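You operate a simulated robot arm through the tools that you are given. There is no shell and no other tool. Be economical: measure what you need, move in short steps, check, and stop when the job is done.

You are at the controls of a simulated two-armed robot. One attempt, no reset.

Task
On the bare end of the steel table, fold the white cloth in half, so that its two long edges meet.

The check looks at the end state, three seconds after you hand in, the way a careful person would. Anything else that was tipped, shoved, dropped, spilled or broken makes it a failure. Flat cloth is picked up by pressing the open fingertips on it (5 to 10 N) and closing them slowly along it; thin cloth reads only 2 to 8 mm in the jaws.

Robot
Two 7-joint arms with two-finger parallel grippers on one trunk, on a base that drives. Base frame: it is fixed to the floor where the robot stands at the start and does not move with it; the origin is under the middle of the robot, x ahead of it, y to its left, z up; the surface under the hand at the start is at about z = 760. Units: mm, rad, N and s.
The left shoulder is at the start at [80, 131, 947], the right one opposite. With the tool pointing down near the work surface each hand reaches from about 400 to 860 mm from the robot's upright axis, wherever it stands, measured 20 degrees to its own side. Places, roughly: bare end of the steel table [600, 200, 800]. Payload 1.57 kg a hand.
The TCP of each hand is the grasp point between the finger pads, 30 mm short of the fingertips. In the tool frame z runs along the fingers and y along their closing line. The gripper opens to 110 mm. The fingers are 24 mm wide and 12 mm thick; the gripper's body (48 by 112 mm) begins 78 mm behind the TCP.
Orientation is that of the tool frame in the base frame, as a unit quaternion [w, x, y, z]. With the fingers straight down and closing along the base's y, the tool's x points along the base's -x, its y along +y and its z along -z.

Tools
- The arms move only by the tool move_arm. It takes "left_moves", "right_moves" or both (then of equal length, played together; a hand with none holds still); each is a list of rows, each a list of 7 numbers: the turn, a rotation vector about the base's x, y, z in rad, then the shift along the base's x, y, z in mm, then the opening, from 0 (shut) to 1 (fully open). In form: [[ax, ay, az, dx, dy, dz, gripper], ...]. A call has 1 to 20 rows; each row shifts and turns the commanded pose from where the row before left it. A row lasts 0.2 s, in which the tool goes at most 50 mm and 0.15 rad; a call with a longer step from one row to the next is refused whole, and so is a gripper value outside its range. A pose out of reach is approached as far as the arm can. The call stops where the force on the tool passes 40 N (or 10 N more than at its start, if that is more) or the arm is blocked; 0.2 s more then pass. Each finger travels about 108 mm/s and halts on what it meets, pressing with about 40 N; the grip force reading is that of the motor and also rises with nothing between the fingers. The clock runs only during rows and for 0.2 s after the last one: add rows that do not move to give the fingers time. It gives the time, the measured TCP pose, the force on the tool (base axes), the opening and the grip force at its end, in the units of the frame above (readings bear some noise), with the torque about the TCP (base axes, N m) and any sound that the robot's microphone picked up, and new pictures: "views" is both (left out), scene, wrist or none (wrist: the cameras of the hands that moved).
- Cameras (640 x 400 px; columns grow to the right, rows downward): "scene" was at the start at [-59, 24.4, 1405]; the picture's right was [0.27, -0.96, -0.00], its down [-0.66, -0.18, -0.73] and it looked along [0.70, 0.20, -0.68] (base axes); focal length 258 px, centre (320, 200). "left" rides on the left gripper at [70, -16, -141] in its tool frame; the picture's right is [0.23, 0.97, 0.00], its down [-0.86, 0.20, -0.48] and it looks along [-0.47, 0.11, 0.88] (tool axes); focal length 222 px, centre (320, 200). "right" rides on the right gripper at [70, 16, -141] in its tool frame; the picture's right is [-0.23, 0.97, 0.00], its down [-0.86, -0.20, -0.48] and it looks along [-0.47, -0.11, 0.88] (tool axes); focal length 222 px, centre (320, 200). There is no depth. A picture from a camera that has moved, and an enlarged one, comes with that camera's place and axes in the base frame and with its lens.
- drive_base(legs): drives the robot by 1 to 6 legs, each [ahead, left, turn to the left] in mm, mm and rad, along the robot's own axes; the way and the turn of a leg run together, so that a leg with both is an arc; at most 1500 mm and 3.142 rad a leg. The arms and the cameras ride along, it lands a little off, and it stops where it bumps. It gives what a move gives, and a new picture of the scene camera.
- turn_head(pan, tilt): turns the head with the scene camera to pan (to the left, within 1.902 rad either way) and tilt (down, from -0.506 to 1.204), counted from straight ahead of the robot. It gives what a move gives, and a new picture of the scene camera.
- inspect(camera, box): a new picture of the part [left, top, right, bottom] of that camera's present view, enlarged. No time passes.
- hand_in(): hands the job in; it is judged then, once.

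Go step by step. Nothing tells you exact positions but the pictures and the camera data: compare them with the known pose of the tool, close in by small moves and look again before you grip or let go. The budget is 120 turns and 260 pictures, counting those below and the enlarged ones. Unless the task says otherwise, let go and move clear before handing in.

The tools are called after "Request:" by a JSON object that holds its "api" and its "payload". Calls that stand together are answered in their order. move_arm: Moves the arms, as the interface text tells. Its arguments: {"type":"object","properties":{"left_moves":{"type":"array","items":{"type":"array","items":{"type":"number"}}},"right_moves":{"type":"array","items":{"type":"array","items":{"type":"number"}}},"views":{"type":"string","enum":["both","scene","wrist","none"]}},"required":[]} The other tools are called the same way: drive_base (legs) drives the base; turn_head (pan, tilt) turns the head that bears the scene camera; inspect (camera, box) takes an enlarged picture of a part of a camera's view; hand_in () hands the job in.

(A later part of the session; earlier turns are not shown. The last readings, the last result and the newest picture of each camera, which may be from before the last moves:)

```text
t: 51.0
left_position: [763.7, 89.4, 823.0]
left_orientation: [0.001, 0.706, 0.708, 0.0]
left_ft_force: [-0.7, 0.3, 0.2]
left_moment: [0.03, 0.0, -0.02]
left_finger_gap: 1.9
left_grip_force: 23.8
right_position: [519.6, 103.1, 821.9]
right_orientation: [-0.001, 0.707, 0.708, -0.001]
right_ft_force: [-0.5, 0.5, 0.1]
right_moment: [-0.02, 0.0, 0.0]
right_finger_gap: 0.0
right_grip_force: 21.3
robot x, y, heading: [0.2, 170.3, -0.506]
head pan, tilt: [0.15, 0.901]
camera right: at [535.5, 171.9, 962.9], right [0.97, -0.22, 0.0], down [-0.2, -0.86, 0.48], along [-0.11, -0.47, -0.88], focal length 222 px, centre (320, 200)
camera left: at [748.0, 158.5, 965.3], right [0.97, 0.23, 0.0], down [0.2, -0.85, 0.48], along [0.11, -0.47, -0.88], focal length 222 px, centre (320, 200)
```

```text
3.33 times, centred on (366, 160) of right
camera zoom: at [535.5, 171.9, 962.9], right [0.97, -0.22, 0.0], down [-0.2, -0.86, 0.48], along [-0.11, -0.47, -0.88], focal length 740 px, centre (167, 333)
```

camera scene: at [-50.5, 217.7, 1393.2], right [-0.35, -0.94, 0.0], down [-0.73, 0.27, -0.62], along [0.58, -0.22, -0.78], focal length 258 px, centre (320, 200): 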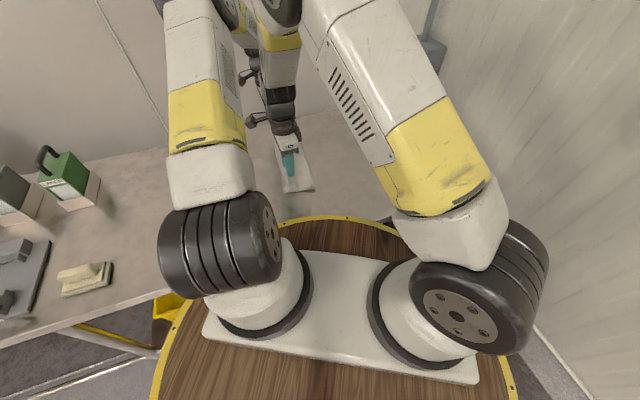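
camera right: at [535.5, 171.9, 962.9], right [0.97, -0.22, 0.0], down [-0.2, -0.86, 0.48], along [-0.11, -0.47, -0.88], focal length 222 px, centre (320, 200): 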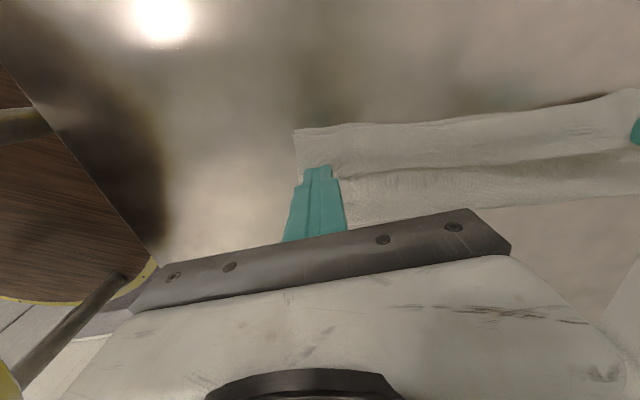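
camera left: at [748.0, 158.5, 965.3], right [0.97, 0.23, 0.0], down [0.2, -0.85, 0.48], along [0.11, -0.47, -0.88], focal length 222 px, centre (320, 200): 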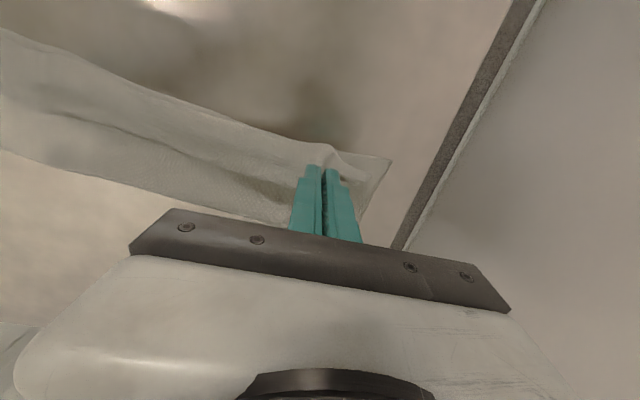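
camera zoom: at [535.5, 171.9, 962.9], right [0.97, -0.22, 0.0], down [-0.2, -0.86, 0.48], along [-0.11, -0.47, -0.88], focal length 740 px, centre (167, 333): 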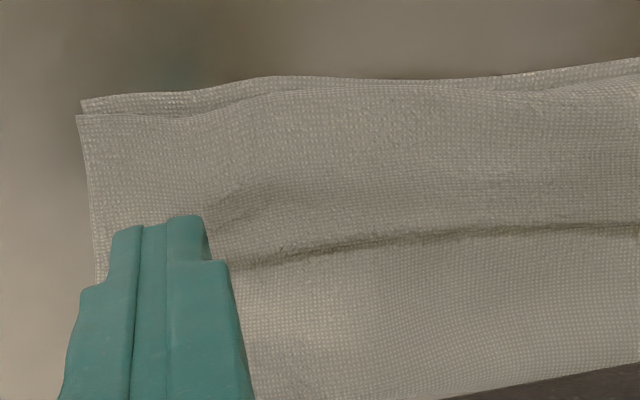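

The left hand holds the far part of the strip and the right slipped off. I'll carry the far end back to unfold it with the left while lifting the right clear.

Request:
{"api": "move_arm", "payload": {"left_moves": [[0, 0, 0, 0, -8, 14, 0], [0, 0, 0, 0, -10, 14, 0], [0, 0, 0, 0, -12, 12, 0], [0, 0, 0, 0, -14, 8, 0], [0, 0, 0, 0, -14, 6, 0], [0, 0, 0, 0, -16, 4, 0], [0, 0, 0, 0, -16, 0, 0], [0, 0, 0, 0, -16, -2, 0], [0, 0, 0, 0, -16, -6, 0], [0, 0, 0, 0, -16, -8, 0], [0, 0, 0, 0, -16, -10, 0], [0, 0, 0, 0, -16, -12, 0], [0, 0, 0, 0, -16, -14, 0], [0, 0, 0, 0, -14, -14, 0], [0, 0, 0, 0, -10, -10, 0]], "right_moves": [[0, 0, 0, 0, 0, 10, 0.1], [0, 0, 0, 0, 0, 15, 0.1], [0, 0, 0, 0, 0, 15, 0.1], [0, 0, 0, 0, 0, 15, 0.1], [0, 0, 0, 0, 0, 15, 0.1], [0, 0, 0, 0, -5, 10, 0.1], [0, 0, 0, 0, -10, 10, 0.1], [0, 0, 0, 0, -15, 0, 0.1], [0, 0, 0, 0, -20, 0, 0.1], [0, 0, 0, 0, -20, 0, 0.1], [0, 0, 0, 0, -25, 0, 0.1], [0, 0, 0, 0, -25, 0, 0.1], [0, 0, 0, 0, -25, 0, 0.1], [0, 0, 0, 0, -25, 0, 0.1], [0, 0, 0, 0, -25, 0, 0.1]]}}

Request:
{"api": "inspect", "payload": {"camera": "scene", "box": [240, 80, 432, 200]}}

```text
t: 54.2
left_position: [763.9, -119.6, 805.4]
left_orientation: [0.001, 0.706, 0.708, -0.001]
left_ft_force: [-0.4, 0.4, 0.5]
left_moment: [-0.06, -0.04, -0.02]
left_finger_gap: 2.2
left_grip_force: 23.6
right_position: [519.8, -92.3, 912.7]
right_orientation: [0.001, 0.706, 0.708, 0.0]
right_ft_force: [-0.1, 0.1, 0.3]
right_moment: [-0.03, 0.01, 0.01]
right_finger_gap: 11.0
right_grip_force: 0.1
robot x, y, heading: [1.0, 179.3, -0.502]
head pan, tilt: [0.15, 0.901]
camera scene: at [-50.6, 217.9, 1393.1], right [-0.35, -0.94, 0.0], down [-0.73, 0.27, -0.62], along [0.58, -0.22, -0.78], focal length 258 px, centre (320, 200)
camera right: at [535.8, -22.6, 1053.1], right [0.97, -0.22, 0.0], down [-0.2, -0.86, 0.48], along [-0.11, -0.47, -0.88], focal length 222 px, centre (320, 200)
camera left: at [748.0, -51.0, 947.2], right [0.97, 0.23, 0.0], down [0.2, -0.85, 0.48], along [0.11, -0.47, -0.88], focal length 222 px, centre (320, 200)
```

scene: 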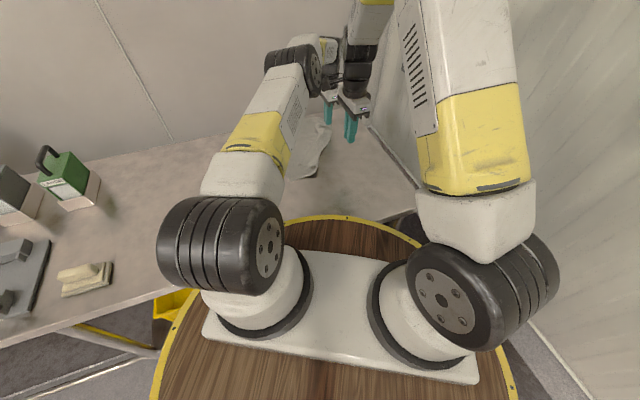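
right: 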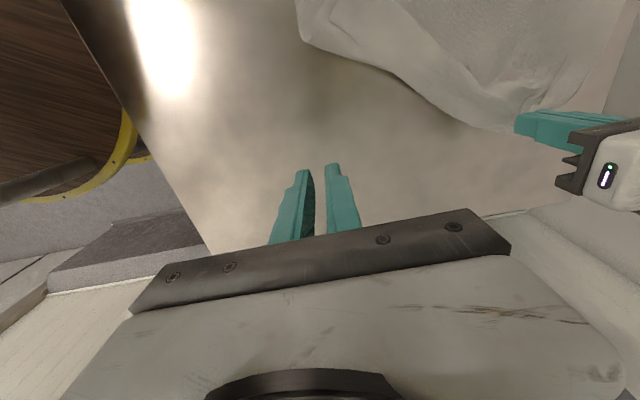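
left: 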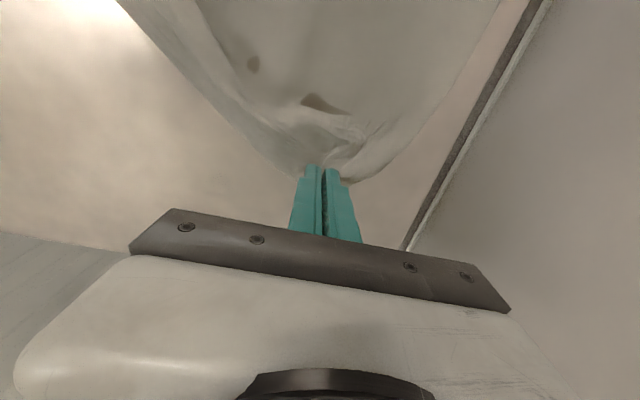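

```text
3.33 times, centred on (336, 140) of scene
camera zoom: at [-50.6, 217.9, 1393.1], right [-0.35, -0.94, 0.0], down [-0.73, 0.27, -0.62], along [0.58, -0.22, -0.78], focal length 861 px, centre (267, 400)
```

zoom: 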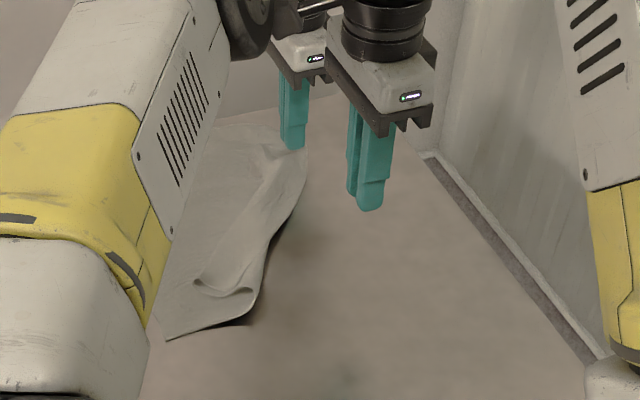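

The far end is opened and the near end is still folded. I'll look closely at it for the right hand.

Request:
{"api": "inspect", "payload": {"camera": "scene", "box": [280, 145, 344, 185]}}

Request:
{"api": "inspect", "payload": {"camera": "right", "box": [270, 0, 462, 120]}}

```text
10.00 times, centred on (312, 165) of scene
camera zoom: at [-50.6, 217.9, 1393.1], right [-0.35, -0.94, 0.0], down [-0.73, 0.27, -0.62], along [0.58, -0.22, -0.78], focal length 2582 px, centre (400, 550)
```

zoom: 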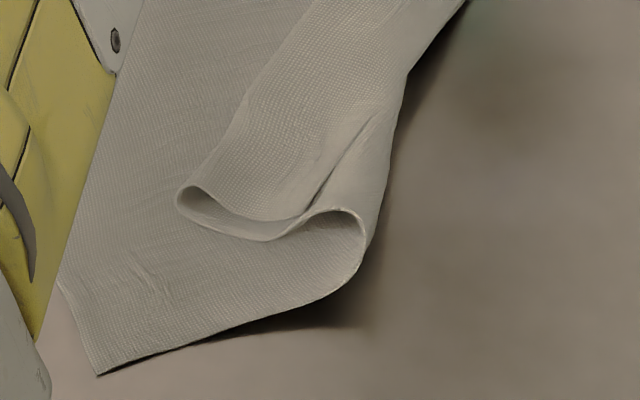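

```text
3.33 times, centred on (366, 60) of right
camera zoom: at [535.8, -22.6, 1053.1], right [0.97, -0.22, 0.0], down [-0.2, -0.86, 0.48], along [-0.11, -0.47, -0.88], focal length 740 px, centre (167, 667)
```

zoom: 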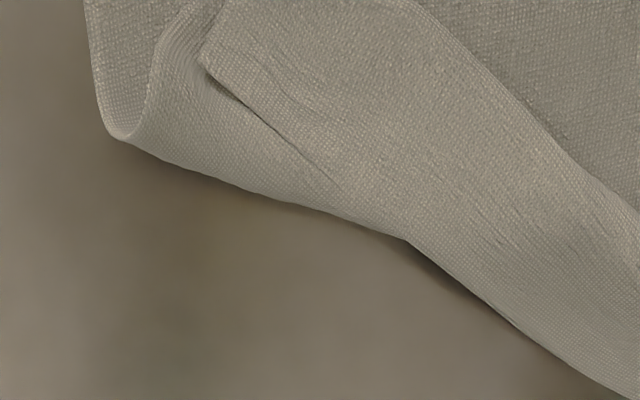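

Now it's clear: the near part is still folded, with the free edge strip on top. I'll lay down and release the far end, then move the left arm away before using the right to turn the near corner back.

Request:
{"api": "move_arm", "payload": {"left_moves": [[0, 0, 0, 0, -4, -5, 0], [0, 0, 0, 0, -2, -4, 0], [0, 0, 0, 0, 0, 0, 0.05], [0, 0, 0, 0, 0, 0, 0.15], [0, 0, 0, 0, 0, 0, 0.25], [0, 0, 0, 0, 0, 2, 0.25], [0, 0, 0, 0, 0, 8, 0.25], [0, 0, 0, 0, 0, 20, 0.25], [0, 0, 0, 0, 0, 30, 0.25], [0, 0, 0, 0, 15, 40, 0.25], [0, 0, 0, 0, 35, 30, 0.25], [0, 0, 0, 0, 45, 10, 0.25], [0, 0, 0, 0, 45, 0, 0.25], [0, 0, 0, 0, 45, 0, 0.25], [0, 0, 0, 0, 45, 0, 0.25]]}}

Request:
{"api": "inspect", "payload": {"camera": "scene", "box": [240, 80, 432, 200]}}

```text
t: 57.5
left_position: [766.3, 103.0, 936.9]
left_orientation: [0.0, 0.706, 0.708, 0.001]
left_ft_force: [-0.4, -0.8, -0.2]
left_moment: [0.05, -0.02, 0.01]
left_finger_gap: 27.8
left_grip_force: 0.0
right_position: [519.7, -93.2, 912.1]
right_orientation: [-0.001, 0.705, 0.709, 0.001]
right_ft_force: [-0.3, -0.8, 0.4]
right_moment: [0.04, 0.01, -0.01]
right_finger_gap: 11.0
right_grip_force: 0.1
robot x, y, heading: [0.4, 172.7, -0.509]
head pan, tilt: [0.15, 0.901]
camera scene: at [-50.4, 217.2, 1393.2], right [-0.35, -0.94, 0.0], down [-0.73, 0.27, -0.62], along [0.58, -0.22, -0.78], focal length 258 px, centre (320, 200)
camera left: at [749.1, 171.2, 1078.9], right [0.97, 0.23, 0.0], down [0.2, -0.85, 0.48], along [0.11, -0.47, -0.88], focal length 222 px, centre (320, 200)
```

scene: 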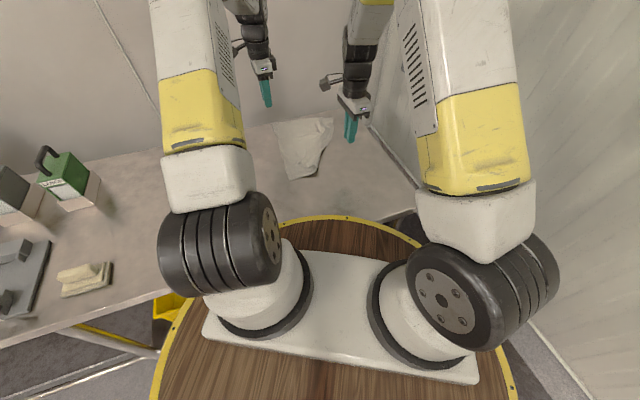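
left: 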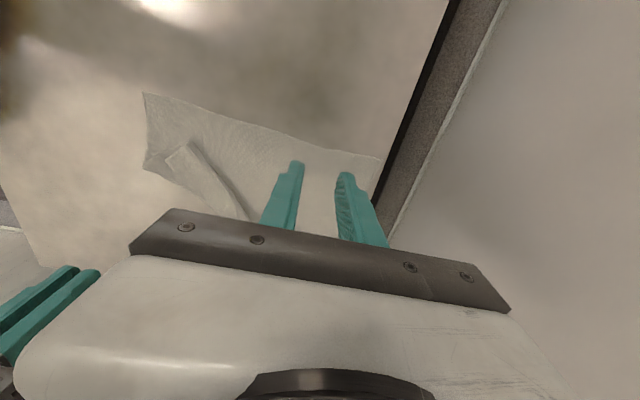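

```text
3.33 times, centred on (336, 140) of scene
camera zoom: at [-50.4, 217.2, 1393.2], right [-0.35, -0.94, 0.0], down [-0.73, 0.27, -0.62], along [0.58, -0.22, -0.78], focal length 861 px, centre (267, 400)
```

zoom: 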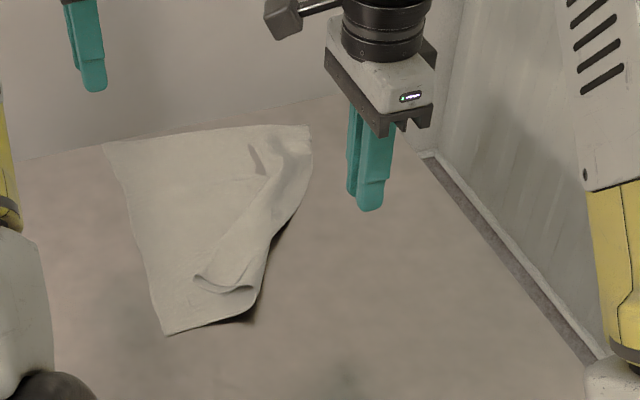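

Request:
{"api": "inspect", "payload": {"camera": "left", "box": [120, 80, 280, 220]}}

Request:
{"api": "inspect", "payload": {"camera": "scene", "box": [280, 145, 344, 185]}}

```text
2.86 times, centred on (200, 150) of left
camera zoom: at [749.1, 171.2, 1078.9], right [0.97, 0.23, 0.0], down [0.2, -0.85, 0.48], along [0.11, -0.47, -0.88], focal length 635 px, centre (663, 343)
```

zoom: 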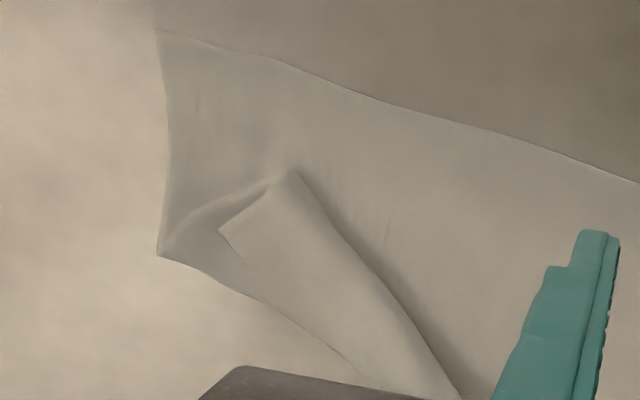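

```text
10.00 times, centred on (312, 165) of scene
camera zoom: at [-50.4, 217.2, 1393.2], right [-0.35, -0.94, 0.0], down [-0.73, 0.27, -0.62], along [0.58, -0.22, -0.78], focal length 2582 px, centre (400, 550)
```

zoom: 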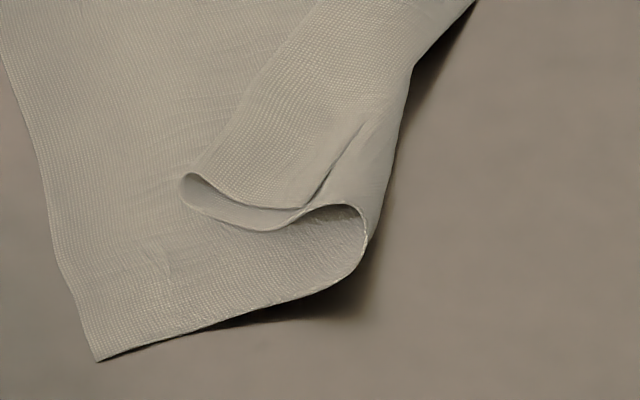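

I'll bring the right hand over the strip at about (591,27), with the jaws turned across it.

Request:
{"api": "move_arm", "payload": {"right_moves": [[0, 0, 0.11, 12, 20, 0, 0.58], [0, 0, 0.11, 12, 20, 0, 0.58], [0, 0, 0.11, 12, 20, 0, 0.58], [0, 0, 0.11, 12, 20, 0, 0.58], [0, 0, 0.11, 12, 20, 0, 0.58], [0, 0, 0.12, 11, 20, 0, 0.58], [0, 0, 0, 0, 0, -25, 0.58], [0, 0, 0, 0, 0, -25, 0.58], [0, 0, 0, 0, 0, -20, 0.58], [0, 0, 0, 0, 0, 0, 0.58]]}}

Request:
{"api": "inspect", "payload": {"camera": "right", "box": [220, 80, 444, 220]}}

```text
t: 59.6
left_position: [766.4, 103.2, 936.9]
left_orientation: [-0.001, 0.706, 0.708, 0.0]
left_ft_force: [0.4, -0.5, -0.2]
left_moment: [0.03, 0.01, -0.01]
left_finger_gap: 27.3
left_grip_force: 0.0
right_position: [589.6, 27.6, 841.2]
right_orientation: [-0.001, 0.434, 0.901, 0.0]
right_ft_force: [-0.1, 0.5, 0.2]
right_moment: [0.0, 0.0, -0.02]
right_finger_gap: 63.6
right_grip_force: 0.1
robot x, y, heading: [-1.3, 170.6, -0.506]
head pan, tilt: [0.15, 0.901]
camera scene: at [-50.5, 217.7, 1393.2], right [-0.35, -0.94, 0.0], down [-0.73, 0.27, -0.62], along [0.58, -0.22, -0.78], focal length 258 px, centre (320, 200)
camera right: at [559.9, 91.7, 982.8], right [0.9, 0.43, 0.0], down [0.38, -0.79, 0.48], along [0.21, -0.43, -0.88], focal length 222 px, centre (320, 200)
```

scene: 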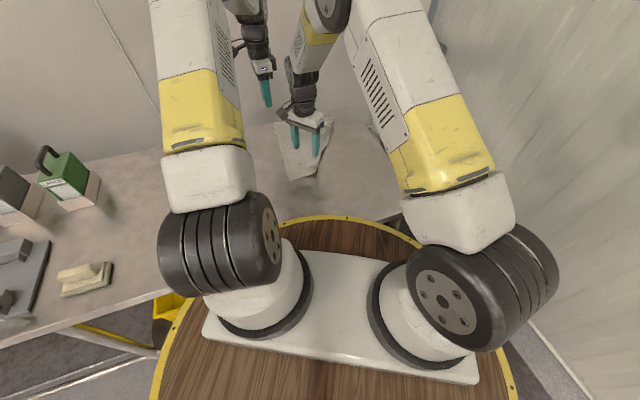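
right: 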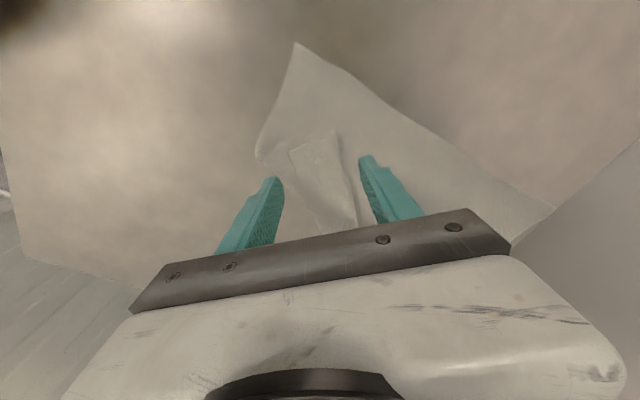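

```text
2.86 times, centred on (332, 150) of right
camera zoom: at [559.9, 91.7, 982.8], right [0.9, 0.43, 0.0], down [0.38, -0.79, 0.48], along [0.21, -0.43, -0.88], focal length 635 px, centre (286, 343)
```

zoom: 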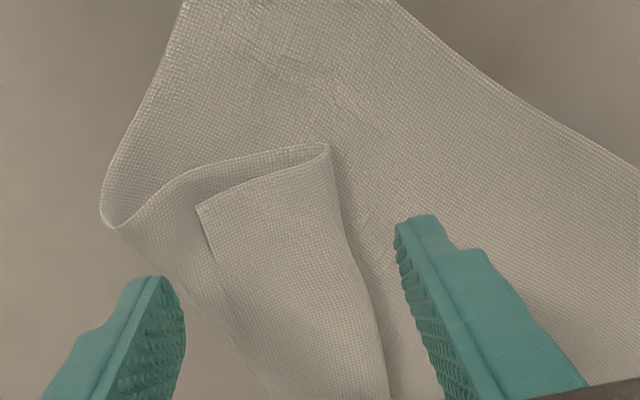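

Request:
{"api": "move_arm", "payload": {"right_moves": [[0, 0, 0, 0, 0, -15, 0.5], [0, 0, 0, 0, 0, -15, 0.5], [0, 0, 0, 0, 0, -8, 0.5], [0, 0, 0, 0, 0, -3, 0.5], [0, 0, 0, 0, 0, 0, 0.45], [0, 0, 0, 0, 0, 0, 0.38], [0, 0, 0, 0, 0, 0, 0.3], [0, 0, 0, 0, 0, 0, 0.22], [0, 0, 0, 0, 0, 0, 0.14], [0, 0, 0, 0, 0, 0, 0.06], [0, 0, 0, 0, 0, 0, 0], [0, 0, 0, 0, 0, 0, 0], [0, 0, 0, 0, 0, 0, 0]], "views": "none"}}

Request:
{"api": "inspect", "payload": {"camera": "right", "box": [220, 80, 444, 220]}}

```text
t: 62.5
left_position: [765.9, 103.1, 937.4]
left_orientation: [0.0, 0.706, 0.708, 0.0]
left_ft_force: [0.6, 0.1, 0.7]
left_moment: [-0.02, 0.01, -0.01]
left_finger_gap: 27.6
left_grip_force: 0.0
right_position: [591.2, 29.1, 801.4]
right_orientation: [0.0, 0.434, 0.901, 0.0]
right_ft_force: [-0.2, -0.5, -0.1]
right_moment: [-0.02, 0.01, -0.01]
right_finger_gap: 2.3
right_grip_force: 23.4
robot x, y, heading: [-0.0, 172.3, -0.509]
head pan, tilt: [0.15, 0.901]
```

```text
2.86 times, centred on (332, 150) of right
camera zoom: at [560.4, 91.9, 942.0], right [0.9, 0.43, 0.0], down [0.38, -0.79, 0.48], along [0.21, -0.43, -0.88], focal length 635 px, centre (286, 343)
```

zoom: 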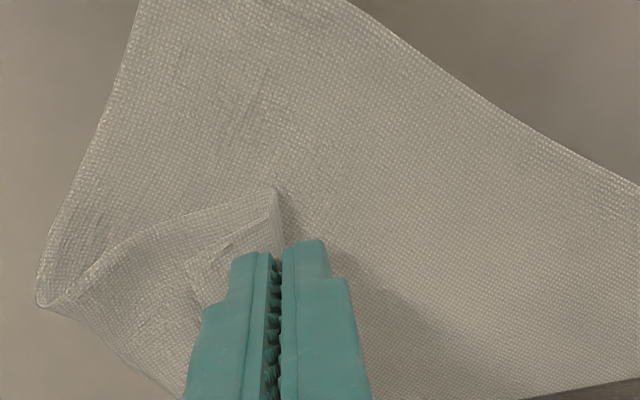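

The loop is pinched. I'll carry it up and over toward the original right-near corner position.

Request:
{"api": "move_arm", "payload": {"right_moves": [[0, 0, 0, 0, -4, 12, 0], [0, 0, 0, -3, -6, 14, 0], [0, 0, 0, -5, -8, 14, 0], [0, 0, 0, -7, -10, 12, 0], [0, 0, 0, -8, -12, 8, 0], [0, 0, 0, -9, -13, 4, 0], [0, 0, 0, -9, -14, 0, 0], [0, 0, 0, -9, -14, -4, 0], [0, 0, 0, -9, -14, -8, 0], [0, 0, 0, -9, -14, -10, 0], [0, 0, 0, -9, -14, -12, 0], [0, 0, 0, -9, -13, -14, 0], [0, 0, 0, 0, -6, -12, 0], [0, 0, 0, 0, 0, 0, 0]]}}

Request:
{"api": "inspect", "payload": {"camera": "scene", "box": [240, 90, 400, 190]}}

```text
t: 65.5
left_position: [766.2, 101.3, 936.7]
left_orientation: [0.0, 0.706, 0.709, 0.0]
left_ft_force: [0.3, -0.5, 0.2]
left_moment: [-0.01, 0.0, 0.02]
left_finger_gap: 27.6
left_grip_force: 0.0
right_position: [503.9, -114.9, 804.9]
right_orientation: [0.0, 0.434, 0.901, 0.001]
right_ft_force: [0.7, 1.0, 0.2]
right_moment: [0.02, -0.01, 0.03]
right_finger_gap: 2.0
right_grip_force: 24.0
robot x, y, heading: [-0.9, 177.2, -0.51]
head pan, tilt: [0.15, 0.901]
camera scene: at [-50.5, 217.6, 1393.2], right [-0.35, -0.94, 0.0], down [-0.73, 0.27, -0.62], along [0.58, -0.22, -0.78], focal length 258 px, centre (320, 200)
camera right: at [474.0, -50.3, 946.1], right [0.9, 0.43, 0.0], down [0.38, -0.79, 0.48], along [0.21, -0.43, -0.88], focal length 222 px, centre (320, 200)
```

scene: 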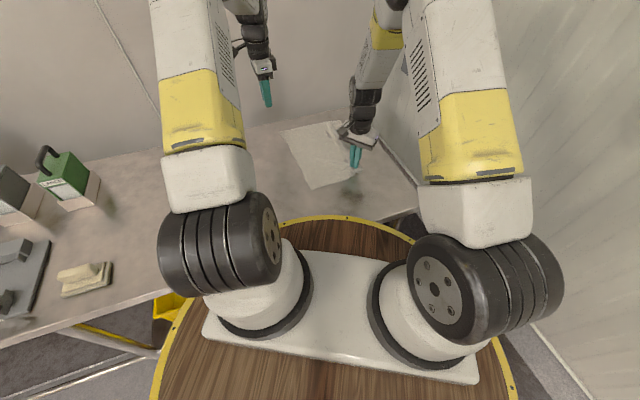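
right: 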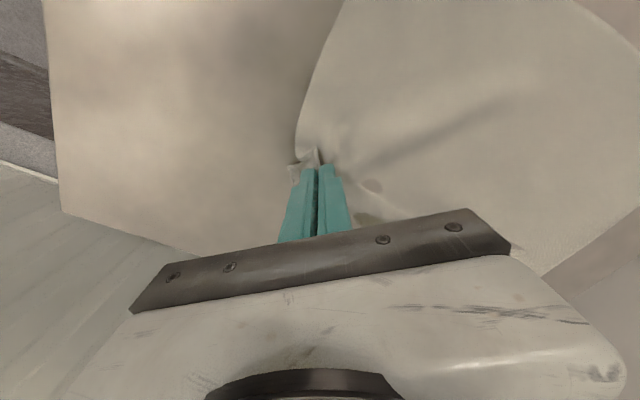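

```text
4.00 times, centred on (320, 140) of scene
camera zoom: at [-50.5, 217.6, 1393.2], right [-0.35, -0.94, 0.0], down [-0.73, 0.27, -0.62], along [0.58, -0.22, -0.78], focal length 1033 px, centre (320, 440)
```

zoom: 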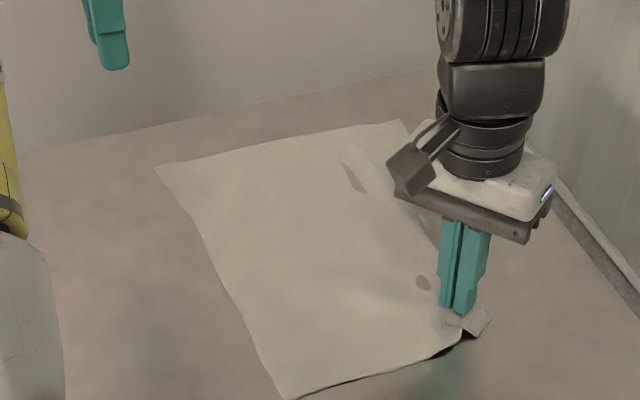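

Unfolded and nearly flat. I'll lower, release, retreat and look.

Request:
{"api": "move_arm", "payload": {"right_moves": [[0, 0, 0, 0, 0, -6, 0], [0, 0, 0, 0, 0, -4, 0], [0, 0, 0, 0, 0, 0, 0.05], [0, 0, 0, 0, 0, 0, 0.12], [0, 0, 0, 0, 0, 0, 0.2], [0, 0, 0, 0, 0, 3, 0.2], [0, 0, 0, 0, 0, 12, 0.2], [0, 0, 0, 0, 0, 30, 0.2], [0, 0, 0, 0, -20, 40, 0.2], [0, 0, 0, 0, -40, 30, 0.2], [0, 0, 0, 0, -40, 0, 0.2], [0, 0, 0, 0, 0, 0, 0.2]], "views": "none"}}

Request:
{"api": "inspect", "payload": {"camera": "scene", "box": [240, 100, 400, 200]}}

Request:
{"api": "inspect", "payload": {"camera": "right", "box": [220, 0, 540, 200]}}

```text
t: 68.0
left_position: [766.4, 103.9, 934.9]
left_orientation: [0.0, 0.707, 0.708, 0.0]
left_ft_force: [-0.5, 0.1, -0.2]
left_moment: [0.0, 0.0, -0.01]
left_finger_gap: 27.7
left_grip_force: 0.1
right_position: [504.4, -215.0, 910.7]
right_orientation: [0.0, 0.434, 0.901, 0.0]
right_ft_force: [0.0, -0.3, -0.4]
right_moment: [0.01, 0.0, 0.0]
right_finger_gap: 21.9
right_grip_force: 0.0
robot x, y, heading: [2.1, 174.1, -0.503]
head pan, tilt: [0.15, 0.901]
```

```text
4.00 times, centred on (320, 150) of scene
camera zoom: at [-50.5, 217.6, 1393.2], right [-0.35, -0.94, 0.0], down [-0.73, 0.27, -0.62], along [0.58, -0.22, -0.78], focal length 1033 px, centre (320, 400)
```

zoom: 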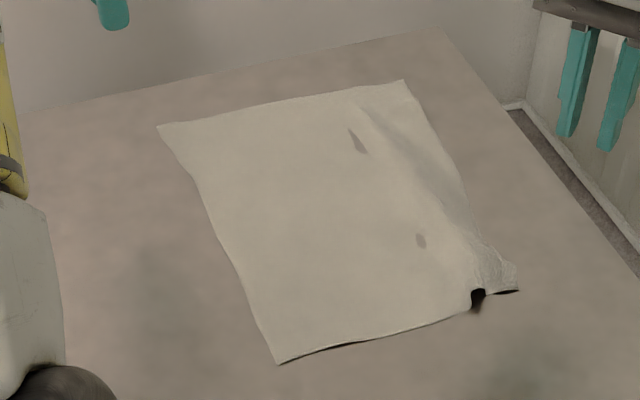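

```text
2.00 times, centred on (380, 100) of right
camera zoom: at [473.7, -151.3, 1050.9], right [0.9, 0.43, 0.0], down [0.38, -0.79, 0.48], along [0.21, -0.43, -0.88], focal length 444 px, centre (200, 400)
```

zoom: 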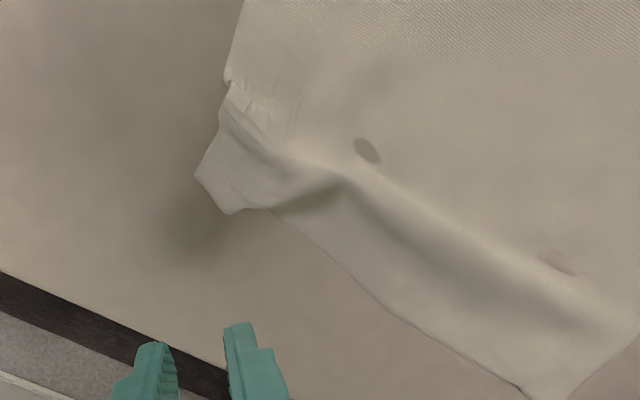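

The cloth is open again, sitting about 65 mm further to the right, with a small dog-ear at the near-right corner. I'll look closer there.

Request:
{"api": "inspect", "payload": {"camera": "right", "box": [300, 20, 428, 120]}}

Request:
{"api": "inspect", "payload": {"camera": "scene", "box": [340, 150, 388, 180]}}

```text
4.00 times, centred on (364, 70) of right
camera zoom: at [473.7, -151.3, 1050.9], right [0.9, 0.43, 0.0], down [0.38, -0.79, 0.48], along [0.21, -0.43, -0.88], focal length 888 px, centre (144, 720)
```

zoom: 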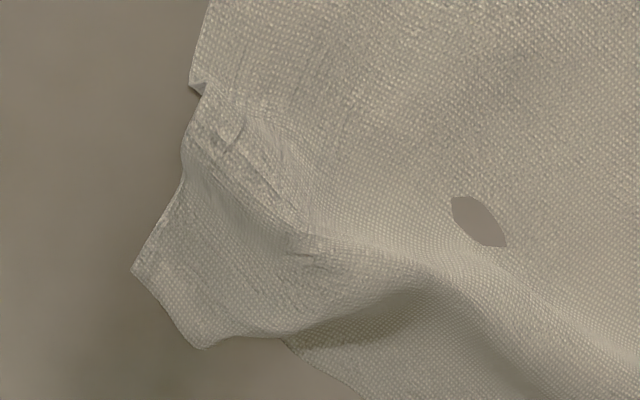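

```text
13.33 times, centred on (364, 165) of scene
camera zoom: at [-50.5, 217.6, 1393.2], right [-0.35, -0.94, 0.0], down [-0.73, 0.27, -0.62], along [0.58, -0.22, -0.78], focal length 3443 px, centre (-267, 667)
```

zoom: 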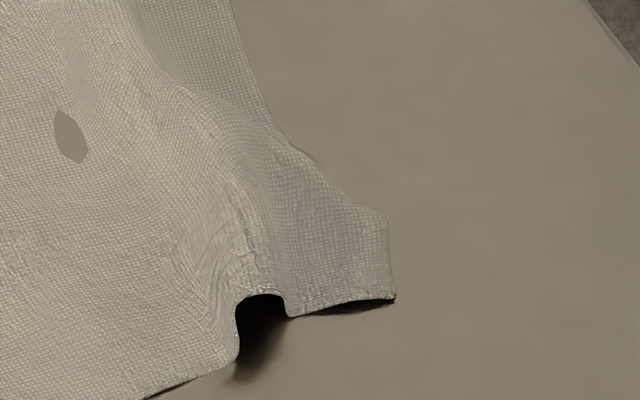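

I'll shift the base 65 mm along -y so the left hand reaches the right edge, then turn both jaws back to close along y.

Request:
{"api": "drive_base", "payload": {"legs": [[31, -57, 0]]}}

Request:
{"api": "move_arm", "payload": {"left_moves": [[0, 0, 0.143, 0, 0, 0, 0.36], [0, 0, 0.143, 0, 0, 0, 0.36], [0, 0, 0.143, 0, 0, 0, 0.36], [0, 0, 0.143, 0, 0, 0, 0.36], [0, 0, 0.143, 0, 0, 0, 0.36], [0, 0, 0.143, 0, 0, 0, 0.36], [0, 0, 0.143, 0, 0, 0, 0.36], [0, 0, 0.143, 0, 0, 0, 0.36], [0, 0, 0.143, 0, 0, 0, 0.36], [0, 0, 0.143, 0, 0, 0, 0.36], [0, 0, 0.143, 0, 0, 0, 0.36]], "right_moves": [[0, 0, 0.082, 0, 0, 0, 0.36], [0, 0, 0.082, 0, 0, 0, 0.36], [0, 0, 0.082, 0, 0, 0, 0.36], [0, 0, 0.082, 0, 0, 0, 0.36], [0, 0, 0.082, 0, 0, 0, 0.36], [0, 0, 0.082, 0, 0, 0, 0.36], [0, 0, 0.082, 0, 0, 0, 0.36], [0, 0, 0.082, 0, 0, 0, 0.36], [0, 0, 0.082, 0, 0, 0, 0.36], [0, 0, 0.082, 0, 0, 0, 0.36], [0, 0, 0.082, 0, 0, 0, 0.36]], "views": "none"}}

Request:
{"api": "inspect", "payload": {"camera": "scene", "box": [220, 90, 380, 190]}}

```text
t: 69.0
left_position: [765.4, 37.2, 937.0]
left_orientation: [0.0, 0.705, 0.709, -0.001]
left_ft_force: [-0.1, -1.4, 0.4]
left_moment: [0.02, 0.0, 0.01]
left_finger_gap: 27.6
left_grip_force: 0.0
right_position: [504.8, -280.6, 909.7]
right_orientation: [0.0, 0.434, 0.901, 0.0]
right_ft_force: [-0.9, -0.3, -0.5]
right_moment: [-0.01, -0.01, 0.03]
right_finger_gap: 22.2
right_grip_force: 0.0
robot x, y, heading: [-1.8, 105.2, -0.503]
head pan, tilt: [0.15, 0.901]
camera scene: at [-50.8, 152.3, 1393.2], right [-0.35, -0.94, 0.0], down [-0.73, 0.27, -0.62], along [0.58, -0.22, -0.78], focal length 258 px, centre (320, 200)
```

scene: 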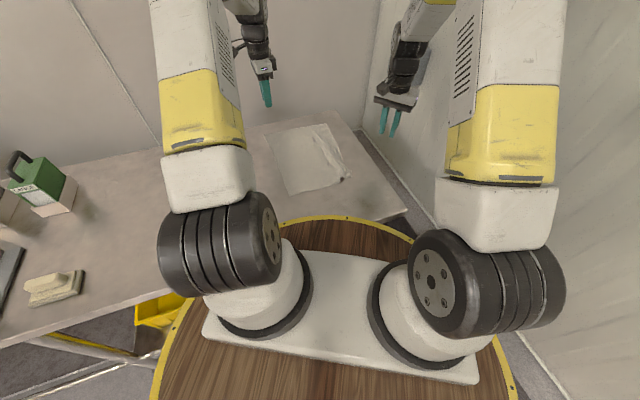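

```text
t: 71.4
left_position: [765.2, 36.5, 937.6]
left_orientation: [0.0, -0.003, 1.0, 0.0]
left_ft_force: [0.0, 0.6, 0.4]
left_moment: [0.01, 0.0, 0.01]
left_finger_gap: 39.6
left_grip_force: 0.1
right_position: [503.4, -281.1, 909.8]
right_orientation: [0.0, -0.004, 1.0, 0.0]
right_ft_force: [-0.9, 0.5, 1.0]
right_moment: [0.0, 0.01, 0.03]
right_finger_gap: 39.6
right_grip_force: 0.1
robot x, y, heading: [0.1, 107.4, -0.501]
head pan, tilt: [0.15, 0.901]
```

```text
4.00 times, centred on (300, 140) of scene
camera zoom: at [-50.8, 152.2, 1393.2], right [-0.35, -0.94, 0.0], down [-0.73, 0.27, -0.62], along [0.58, -0.22, -0.78], focal length 1033 px, centre (400, 440)
```

zoom: 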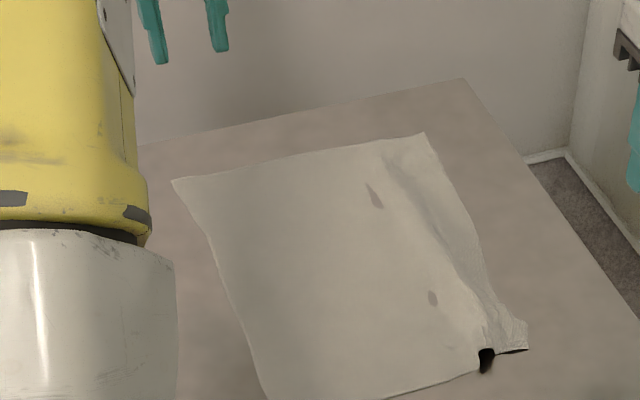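

Request:
{"api": "move_arm", "payload": {"left_moves": [[0, 0, 0, -1.6, -28.8, -11, 0.36], [0, 0, 0, -1.6, -28.8, -11, 0.36], [0, 0, 0, -1.6, -28.8, -11, 0.36], [0, 0, 0, -1.6, -28.8, -11, 0.36], [0, 0, 0, -1.6, -28.8, -11, 0.36], [0, 0, 0, -1.6, -28.8, -11, 0.36], [0, 0, 0, -1.6, -28.8, -11, 0.36], [0, 0, 0, -1.6, -28.8, -11, 0.36], [0, 0, 0, 0, 0, 0, 0.36]], "right_moves": [[0, 0, 0, -0.8, 12.9, -7.5, 0.36], [0, 0, 0, -0.8, 12.9, -7.5, 0.36], [0, 0, 0, -0.8, 12.9, -7.5, 0.36], [0, 0, 0, -0.8, 12.9, -7.5, 0.36], [0, 0, 0, -0.8, 12.9, -7.5, 0.36], [0, 0, 0, -0.8, 12.9, -7.5, 0.36], [0, 0, 0, -0.8, 12.9, -7.5, 0.36], [0, 0, 0, -0.8, 12.9, -7.5, 0.36], [0, 0, 0, 0, 0, 0, 0.36]], "views": "wrist"}}

Request:
{"api": "inspect", "payload": {"camera": "right", "box": [220, 90, 444, 230]}}

Request:
{"api": "inspect", "payload": {"camera": "left", "box": [220, 90, 444, 230]}}

```text
t: 73.4
left_position: [752.7, -192.4, 849.6]
left_orientation: [0.001, -0.003, 1.0, 0.0]
left_ft_force: [-1.2, 0.0, 0.5]
left_moment: [0.02, -0.04, -0.01]
left_finger_gap: 39.5
left_grip_force: 0.1
right_position: [498.3, -177.1, 849.0]
right_orientation: [0.0, -0.002, 1.0, 0.0]
right_ft_force: [-0.1, -0.2, -0.2]
right_moment: [0.02, -0.03, 0.01]
right_finger_gap: 39.6
right_grip_force: 0.0
robot x, y, heading: [-3.8, 107.8, -0.506]
head pan, tilt: [0.15, 0.901]
camera right: at [428.1, -162.0, 990.7], right [0.22, 0.97, 0.0], down [0.86, -0.2, 0.48], along [0.47, -0.11, -0.88], focal length 222 px, centre (320, 200)
camera left: at [683.2, -210.2, 990.6], right [-0.23, 0.97, 0.0], down [0.85, 0.2, 0.48], along [0.47, 0.11, -0.88], focal length 222 px, centre (320, 200)
```

right: 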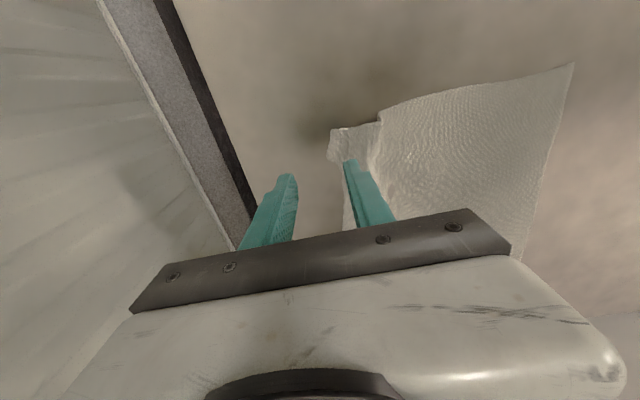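
left: 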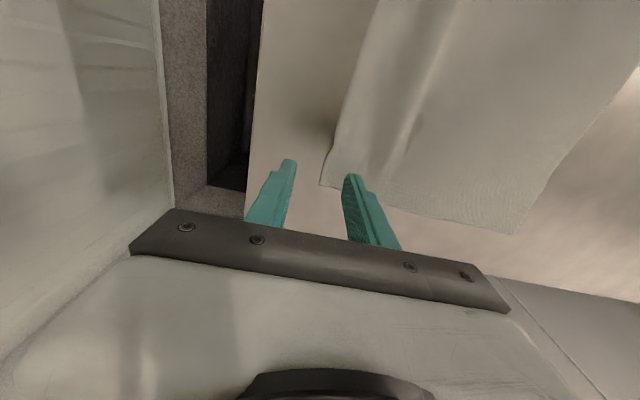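

```text
2.86 times, centred on (332, 160) of right
camera zoom: at [428.1, -162.0, 990.7], right [0.22, 0.97, 0.0], down [0.86, -0.2, 0.48], along [0.47, -0.11, -0.88], focal length 635 px, centre (286, 314)
```

zoom: 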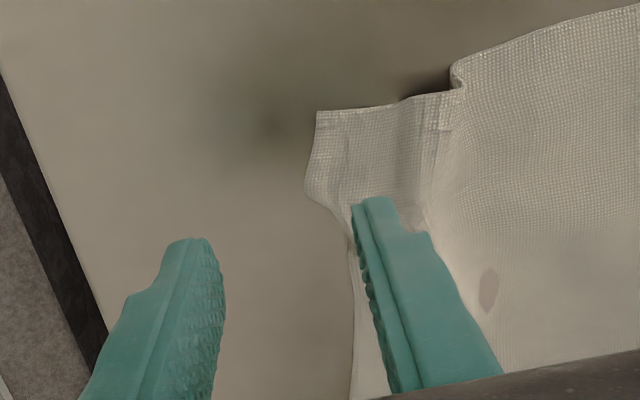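

```text
2.86 times, centred on (332, 160) of left
camera zoom: at [683.2, -210.2, 990.6], right [-0.23, 0.97, 0.0], down [0.85, 0.2, 0.48], along [0.47, 0.11, -0.88], focal length 635 px, centre (286, 314)
```

zoom: 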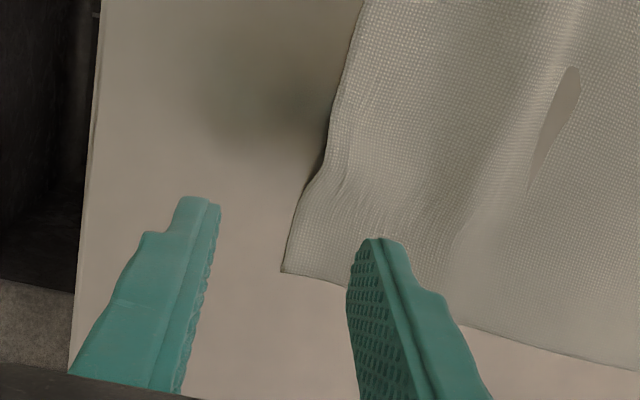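

Both hands are placed with the inner finger about 14 mm inside the edge and the outer finger on bare table. I'll descend.

Request:
{"api": "move_arm", "payload": {"left_moves": [[0, 0, 0, 4, -2, -15, 0.36], [0, 0, 0, 3, 0, -15, 0.36], [0, 0, 0, 0, 0, -15, 0.36], [0, 0, 0, 0, 0, -8, 0.36], [0, 0, 0, 0, 0, -2, 0.36], [0, 0, 0, 0, 0, -1, 0.36], [0, 0, 0, 0, 0, -1, 0.36], [0, 0, 0, 0, 0, 0, 0.36], [0, 0, 0, 0, 0, 0, 0.36]], "right_moves": [[0, 0, 0, 0, 0, -15, 0.36], [0, 0, 0, 0, 0, -15, 0.36], [0, 0, 0, 0, 0, -15, 0.36], [0, 0, 0, 0, 0, -8, 0.36], [0, 0, 0, 0, 0, -2, 0.36], [0, 0, 0, 0, 0, -1, 0.36], [0, 0, 0, 0, 0, -1, 0.36], [0, 0, 0, 0, 0, 0, 0.36], [0, 0, 0, 0, 0, 0, 0.36]], "views": "none"}}

```text
t: 75.4
left_position: [760.3, -194.7, 792.5]
left_orientation: [0.0, -0.003, 1.0, 0.0]
left_ft_force: [0.4, 0.4, 1.9]
left_moment: [0.06, -0.01, 0.02]
left_finger_gap: 39.4
left_grip_force: 0.0
right_position: [496.6, -178.2, 792.6]
right_orientation: [0.0, -0.003, 1.0, 0.0]
right_ft_force: [-0.4, 0.3, 0.3]
right_moment: [-0.02, 0.0, -0.03]
right_finger_gap: 39.9
right_grip_force: 0.1
robot x, y, heading: [-0.1, 107.5, -0.503]
head pan, tilt: [0.15, 0.901]
```

Request:
{"api": "move_arm", "payload": {"left_moves": [[0, 0, 0, 0, 0, -0.6, 0.36], [0, 0, 0, 0, 0, 0, 0.36], [0, 0, 0, 0, 0, 0, 0.36]], "right_moves": [[0, 0, 0, 0, 0, -1.2, 0.36], [0, 0, 0, 0, 0, 0, 0.36], [0, 0, 0, 0, 0, 0, 0.36]], "views": "none"}}

```text
t: 76.2
left_position: [759.2, -195.1, 791.5]
left_orientation: [-0.001, -0.002, 1.0, 0.0]
left_ft_force: [-0.3, 0.4, 4.0]
left_moment: [0.13, 0.02, -0.02]
left_finger_gap: 39.3
left_grip_force: 0.1
right_position: [498.0, -178.5, 792.1]
right_orientation: [0.0, -0.003, 1.0, 0.0]
right_ft_force: [0.0, -0.8, 6.9]
right_moment: [0.13, -0.04, 0.01]
right_finger_gap: 39.7
right_grip_force: 0.1
robot x, y, heading: [-1.4, 113.1, -0.503]
head pan, tilt: [0.15, 0.901]
```

Request:
{"api": "move_arm", "payload": {"left_moves": [[0, 0, 0, 0, 0, -0.6, 0.36], [0, 0, 0, 0, 0, 0, 0.33], [0, 0, 0, 0, 0, 0, 0.3], [0, 0, 0, 0, 0, 0, 0.27], [0, 0, 0, 0, 0, 0, 0.24], [0, 0, 0, 0, 0, 0, 0.21], [0, 0, 0, 0, 0, 0, 0.18], [0, 0, 0, 0, 0, 0, 0.15], [0, 0, 0, 0, 0, 0, 0.12], [0, 0, 0, 0, 0, 0, 0.09], [0, 0, 0, 0, 0, 0, 0.06], [0, 0, 0, 0, 0, 0, 0.03], [0, 0, 0, 0, 0, 0, 0], [0, 0, 0, 0, 0, 0, 0]], "right_moves": [[0, 0, 0, 0, 0, -0.3, 0.36], [0, 0, 0, 0, 0, 0, 0.33], [0, 0, 0, 0, 0, 0, 0.3], [0, 0, 0, 0, 0, 0, 0.27], [0, 0, 0, 0, 0, 0, 0.24], [0, 0, 0, 0, 0, 0, 0.21], [0, 0, 0, 0, 0, 0, 0.18], [0, 0, 0, 0, 0, 0, 0.15], [0, 0, 0, 0, 0, 0, 0.12], [0, 0, 0, 0, 0, 0, 0.09], [0, 0, 0, 0, 0, 0, 0.06], [0, 0, 0, 0, 0, 0, 0.03], [0, 0, 0, 0, 0, 0, 0], [0, 0, 0, 0, 0, 0, 0]], "views": "none"}}

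Request:
{"api": "inspect", "payload": {"camera": "right", "box": [220, 90, 444, 230]}}

Request:
{"api": "inspect", "payload": {"camera": "left", "box": [220, 90, 444, 230]}}

```text
t: 79.2
left_position: [759.1, -195.3, 791.1]
left_orientation: [0.0, -0.002, 1.0, 0.0]
left_ft_force: [0.5, -0.2, 13.9]
left_moment: [0.08, -0.03, -0.02]
left_finger_gap: 0.0
left_grip_force: 21.1
right_position: [496.5, -178.4, 792.1]
right_orientation: [0.001, -0.002, 1.0, 0.0]
right_ft_force: [0.3, 0.0, 10.7]
right_moment: [0.07, -0.11, 0.02]
right_finger_gap: 0.0
right_grip_force: 21.5
robot x, y, heading: [-1.6, 109.8, -0.504]
head pan, tilt: [0.15, 0.901]
```

```text
2.86 times, centred on (332, 160) of right
camera zoom: at [427.3, -161.7, 932.6], right [0.22, 0.97, 0.0], down [0.86, -0.2, 0.48], along [0.47, -0.11, -0.88], focal length 635 px, centre (286, 314)
```

zoom: 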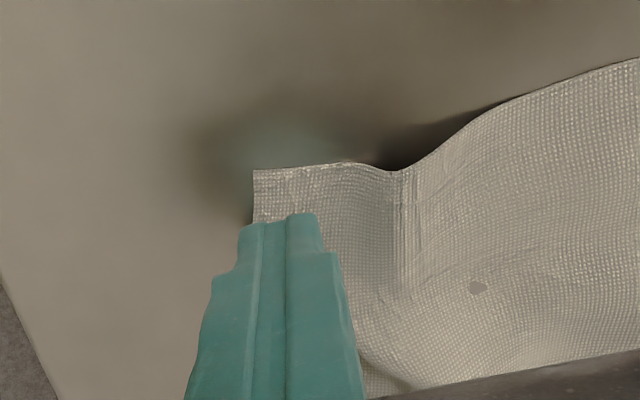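

```text
2.86 times, centred on (332, 160) of left
camera zoom: at [689.2, -212.5, 933.4], right [-0.23, 0.97, 0.0], down [0.85, 0.2, 0.48], along [0.47, 0.11, -0.88], focal length 635 px, centre (286, 314)
```

zoom: 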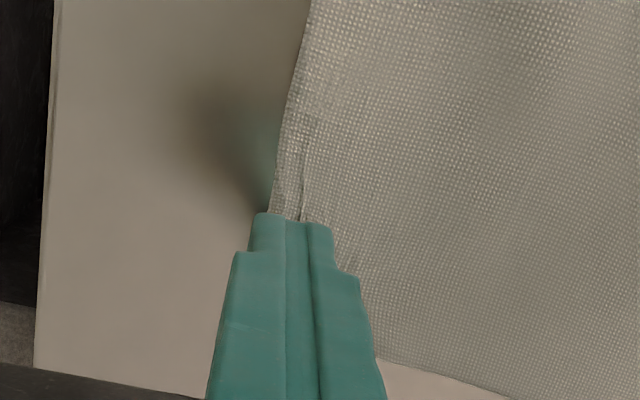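

The fingers slid the cloth outward, which smoothed it, but rode over the edge. I'll use a narrow ridge pinch right at the edge instead, so raise, set an 18 mm gap and re-measure.

Request:
{"api": "move_arm", "payload": {"left_moves": [[0, 0, 0, 0, 0, 5, 0], [0, 0, 0, 0, 2, 15, 0.165], [0, 0, 0, 0, 2, 10, 0.165], [0, 0, 0, 0, 2, 0, 0.165], [0, 0, 0, 0, 0, 0, 0.165]], "right_moves": [[0, 0, 0, 0, 0, 5, 0], [0, 0, 0, 0, 3, 15, 0.165], [0, 0, 0, 0, 3, 10, 0.165], [0, 0, 0, 0, 2, 0, 0.165], [0, 0, 0, 0, 0, 0, 0.165]], "views": "none"}}

Request:
{"api": "inspect", "payload": {"camera": "right", "box": [220, 90, 444, 230]}}

Request:
{"api": "inspect", "payload": {"camera": "left", "box": [220, 90, 444, 230]}}

```text
t: 80.4
left_position: [759.9, -188.5, 820.4]
left_orientation: [0.001, -0.002, 1.0, -0.001]
left_ft_force: [-0.2, 0.2, 1.1]
left_moment: [0.02, -0.04, 0.0]
left_finger_gap: 18.0
left_grip_force: 0.0
right_position: [497.3, -169.7, 822.8]
right_orientation: [0.0, -0.003, 1.0, 0.0]
right_ft_force: [0.1, 0.8, -0.2]
right_moment: [0.0, -0.02, 0.0]
right_finger_gap: 18.3
right_grip_force: 0.0
robot x, y, heading: [-1.0, 112.0, -0.503]
head pan, tilt: [0.15, 0.901]
```

```text
2.86 times, centred on (332, 160) of right
camera zoom: at [428.1, -154.3, 962.4], right [0.22, 0.97, 0.0], down [0.86, -0.2, 0.48], along [0.47, -0.11, -0.88], focal length 635 px, centre (286, 314)
```

zoom: 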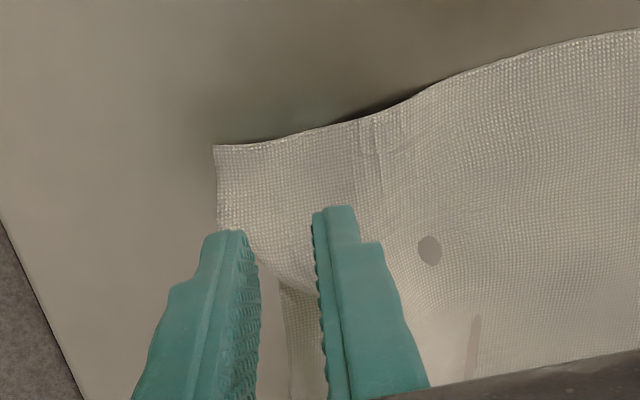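

```text
2.86 times, centred on (332, 160) of left
camera zoom: at [689.7, -206.7, 962.6], right [-0.23, 0.97, 0.0], down [0.85, 0.2, 0.48], along [0.47, 0.11, -0.88], focal length 635 px, centre (286, 314)
```

zoom: 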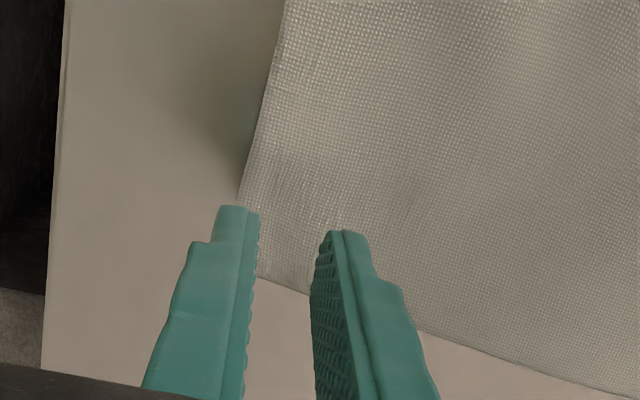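

Request:
{"api": "move_arm", "payload": {"left_moves": [[0, 0, 0, 0, -2, -10, 0.165], [0, 0, 0, 0, 0, -10, 0.165], [0, 0, 0, 0, 0, -6, 0.165], [0, 0, 0, 0, 0, -2, 0.165], [0, 0, 0, 0, 0, -1, 0.165], [0, 0, 0, 0, 0, 0, 0.165], [0, 0, 0, 0, 0, 0, 0.165]], "right_moves": [[0, 0, 0, -4, -3.5, -10, 0.165], [0, 0, 0, 0, 0, -10, 0.165], [0, 0, 0, 0, 0, -6, 0.165], [0, 0, 0, 0, 0, -2, 0.165], [0, 0, 0, 0, 0, -1, 0.165], [0, 0, 0, 0, 0, 0, 0.165], [0, 0, 0, 0, 0, 0, 0.165]], "views": "none"}}

```text
t: 82.0
left_position: [760.6, -190.4, 792.3]
left_orientation: [0.0, -0.002, 1.0, 0.0]
left_ft_force: [0.5, -0.8, 1.6]
left_moment: [0.0, -0.02, -0.01]
left_finger_gap: 18.3
left_grip_force: 0.0
right_position: [494.3, -172.4, 792.3]
right_orientation: [0.0, -0.002, 1.0, 0.0]
right_ft_force: [0.0, -0.7, 0.7]
right_moment: [0.01, -0.04, 0.0]
right_finger_gap: 18.2
right_grip_force: 0.1
robot x, y, heading: [-0.2, 110.9, -0.502]
head pan, tilt: [0.15, 0.901]
```

Request:
{"api": "move_arm", "payload": {"left_moves": [[0, 0, 0, 0, 0, -1.2, 0.165], [0, 0, 0, 0, 0, 0, 0.165], [0, 0, 0, 0, 0, 0, 0.165], [0, 0, 0, 0, 0, 0, 0.165]], "right_moves": [[0, 0, 0, 0, 0, -1.4, 0.165], [0, 0, 0, 0, 0, 0, 0.165], [0, 0, 0, 0, 0, 0, 0.165], [0, 0, 0, 0, 0, 0, 0.165]], "views": "none"}}

```text
t: 83.0
left_position: [760.4, -191.4, 791.2]
left_orientation: [0.0, -0.003, 1.0, -0.001]
left_ft_force: [-0.9, 0.3, 10.5]
left_moment: [0.0, -0.04, 0.03]
left_finger_gap: 18.1
left_grip_force: 0.0
right_position: [493.8, -174.6, 790.9]
right_orientation: [0.0, -0.003, 1.0, 0.0]
right_ft_force: [-0.6, -2.3, 11.8]
right_moment: [-0.09, -0.04, 0.0]
right_finger_gap: 18.3
right_grip_force: 0.1
robot x, y, heading: [-1.2, 106.4, -0.507]
head pan, tilt: [0.15, 0.901]
```

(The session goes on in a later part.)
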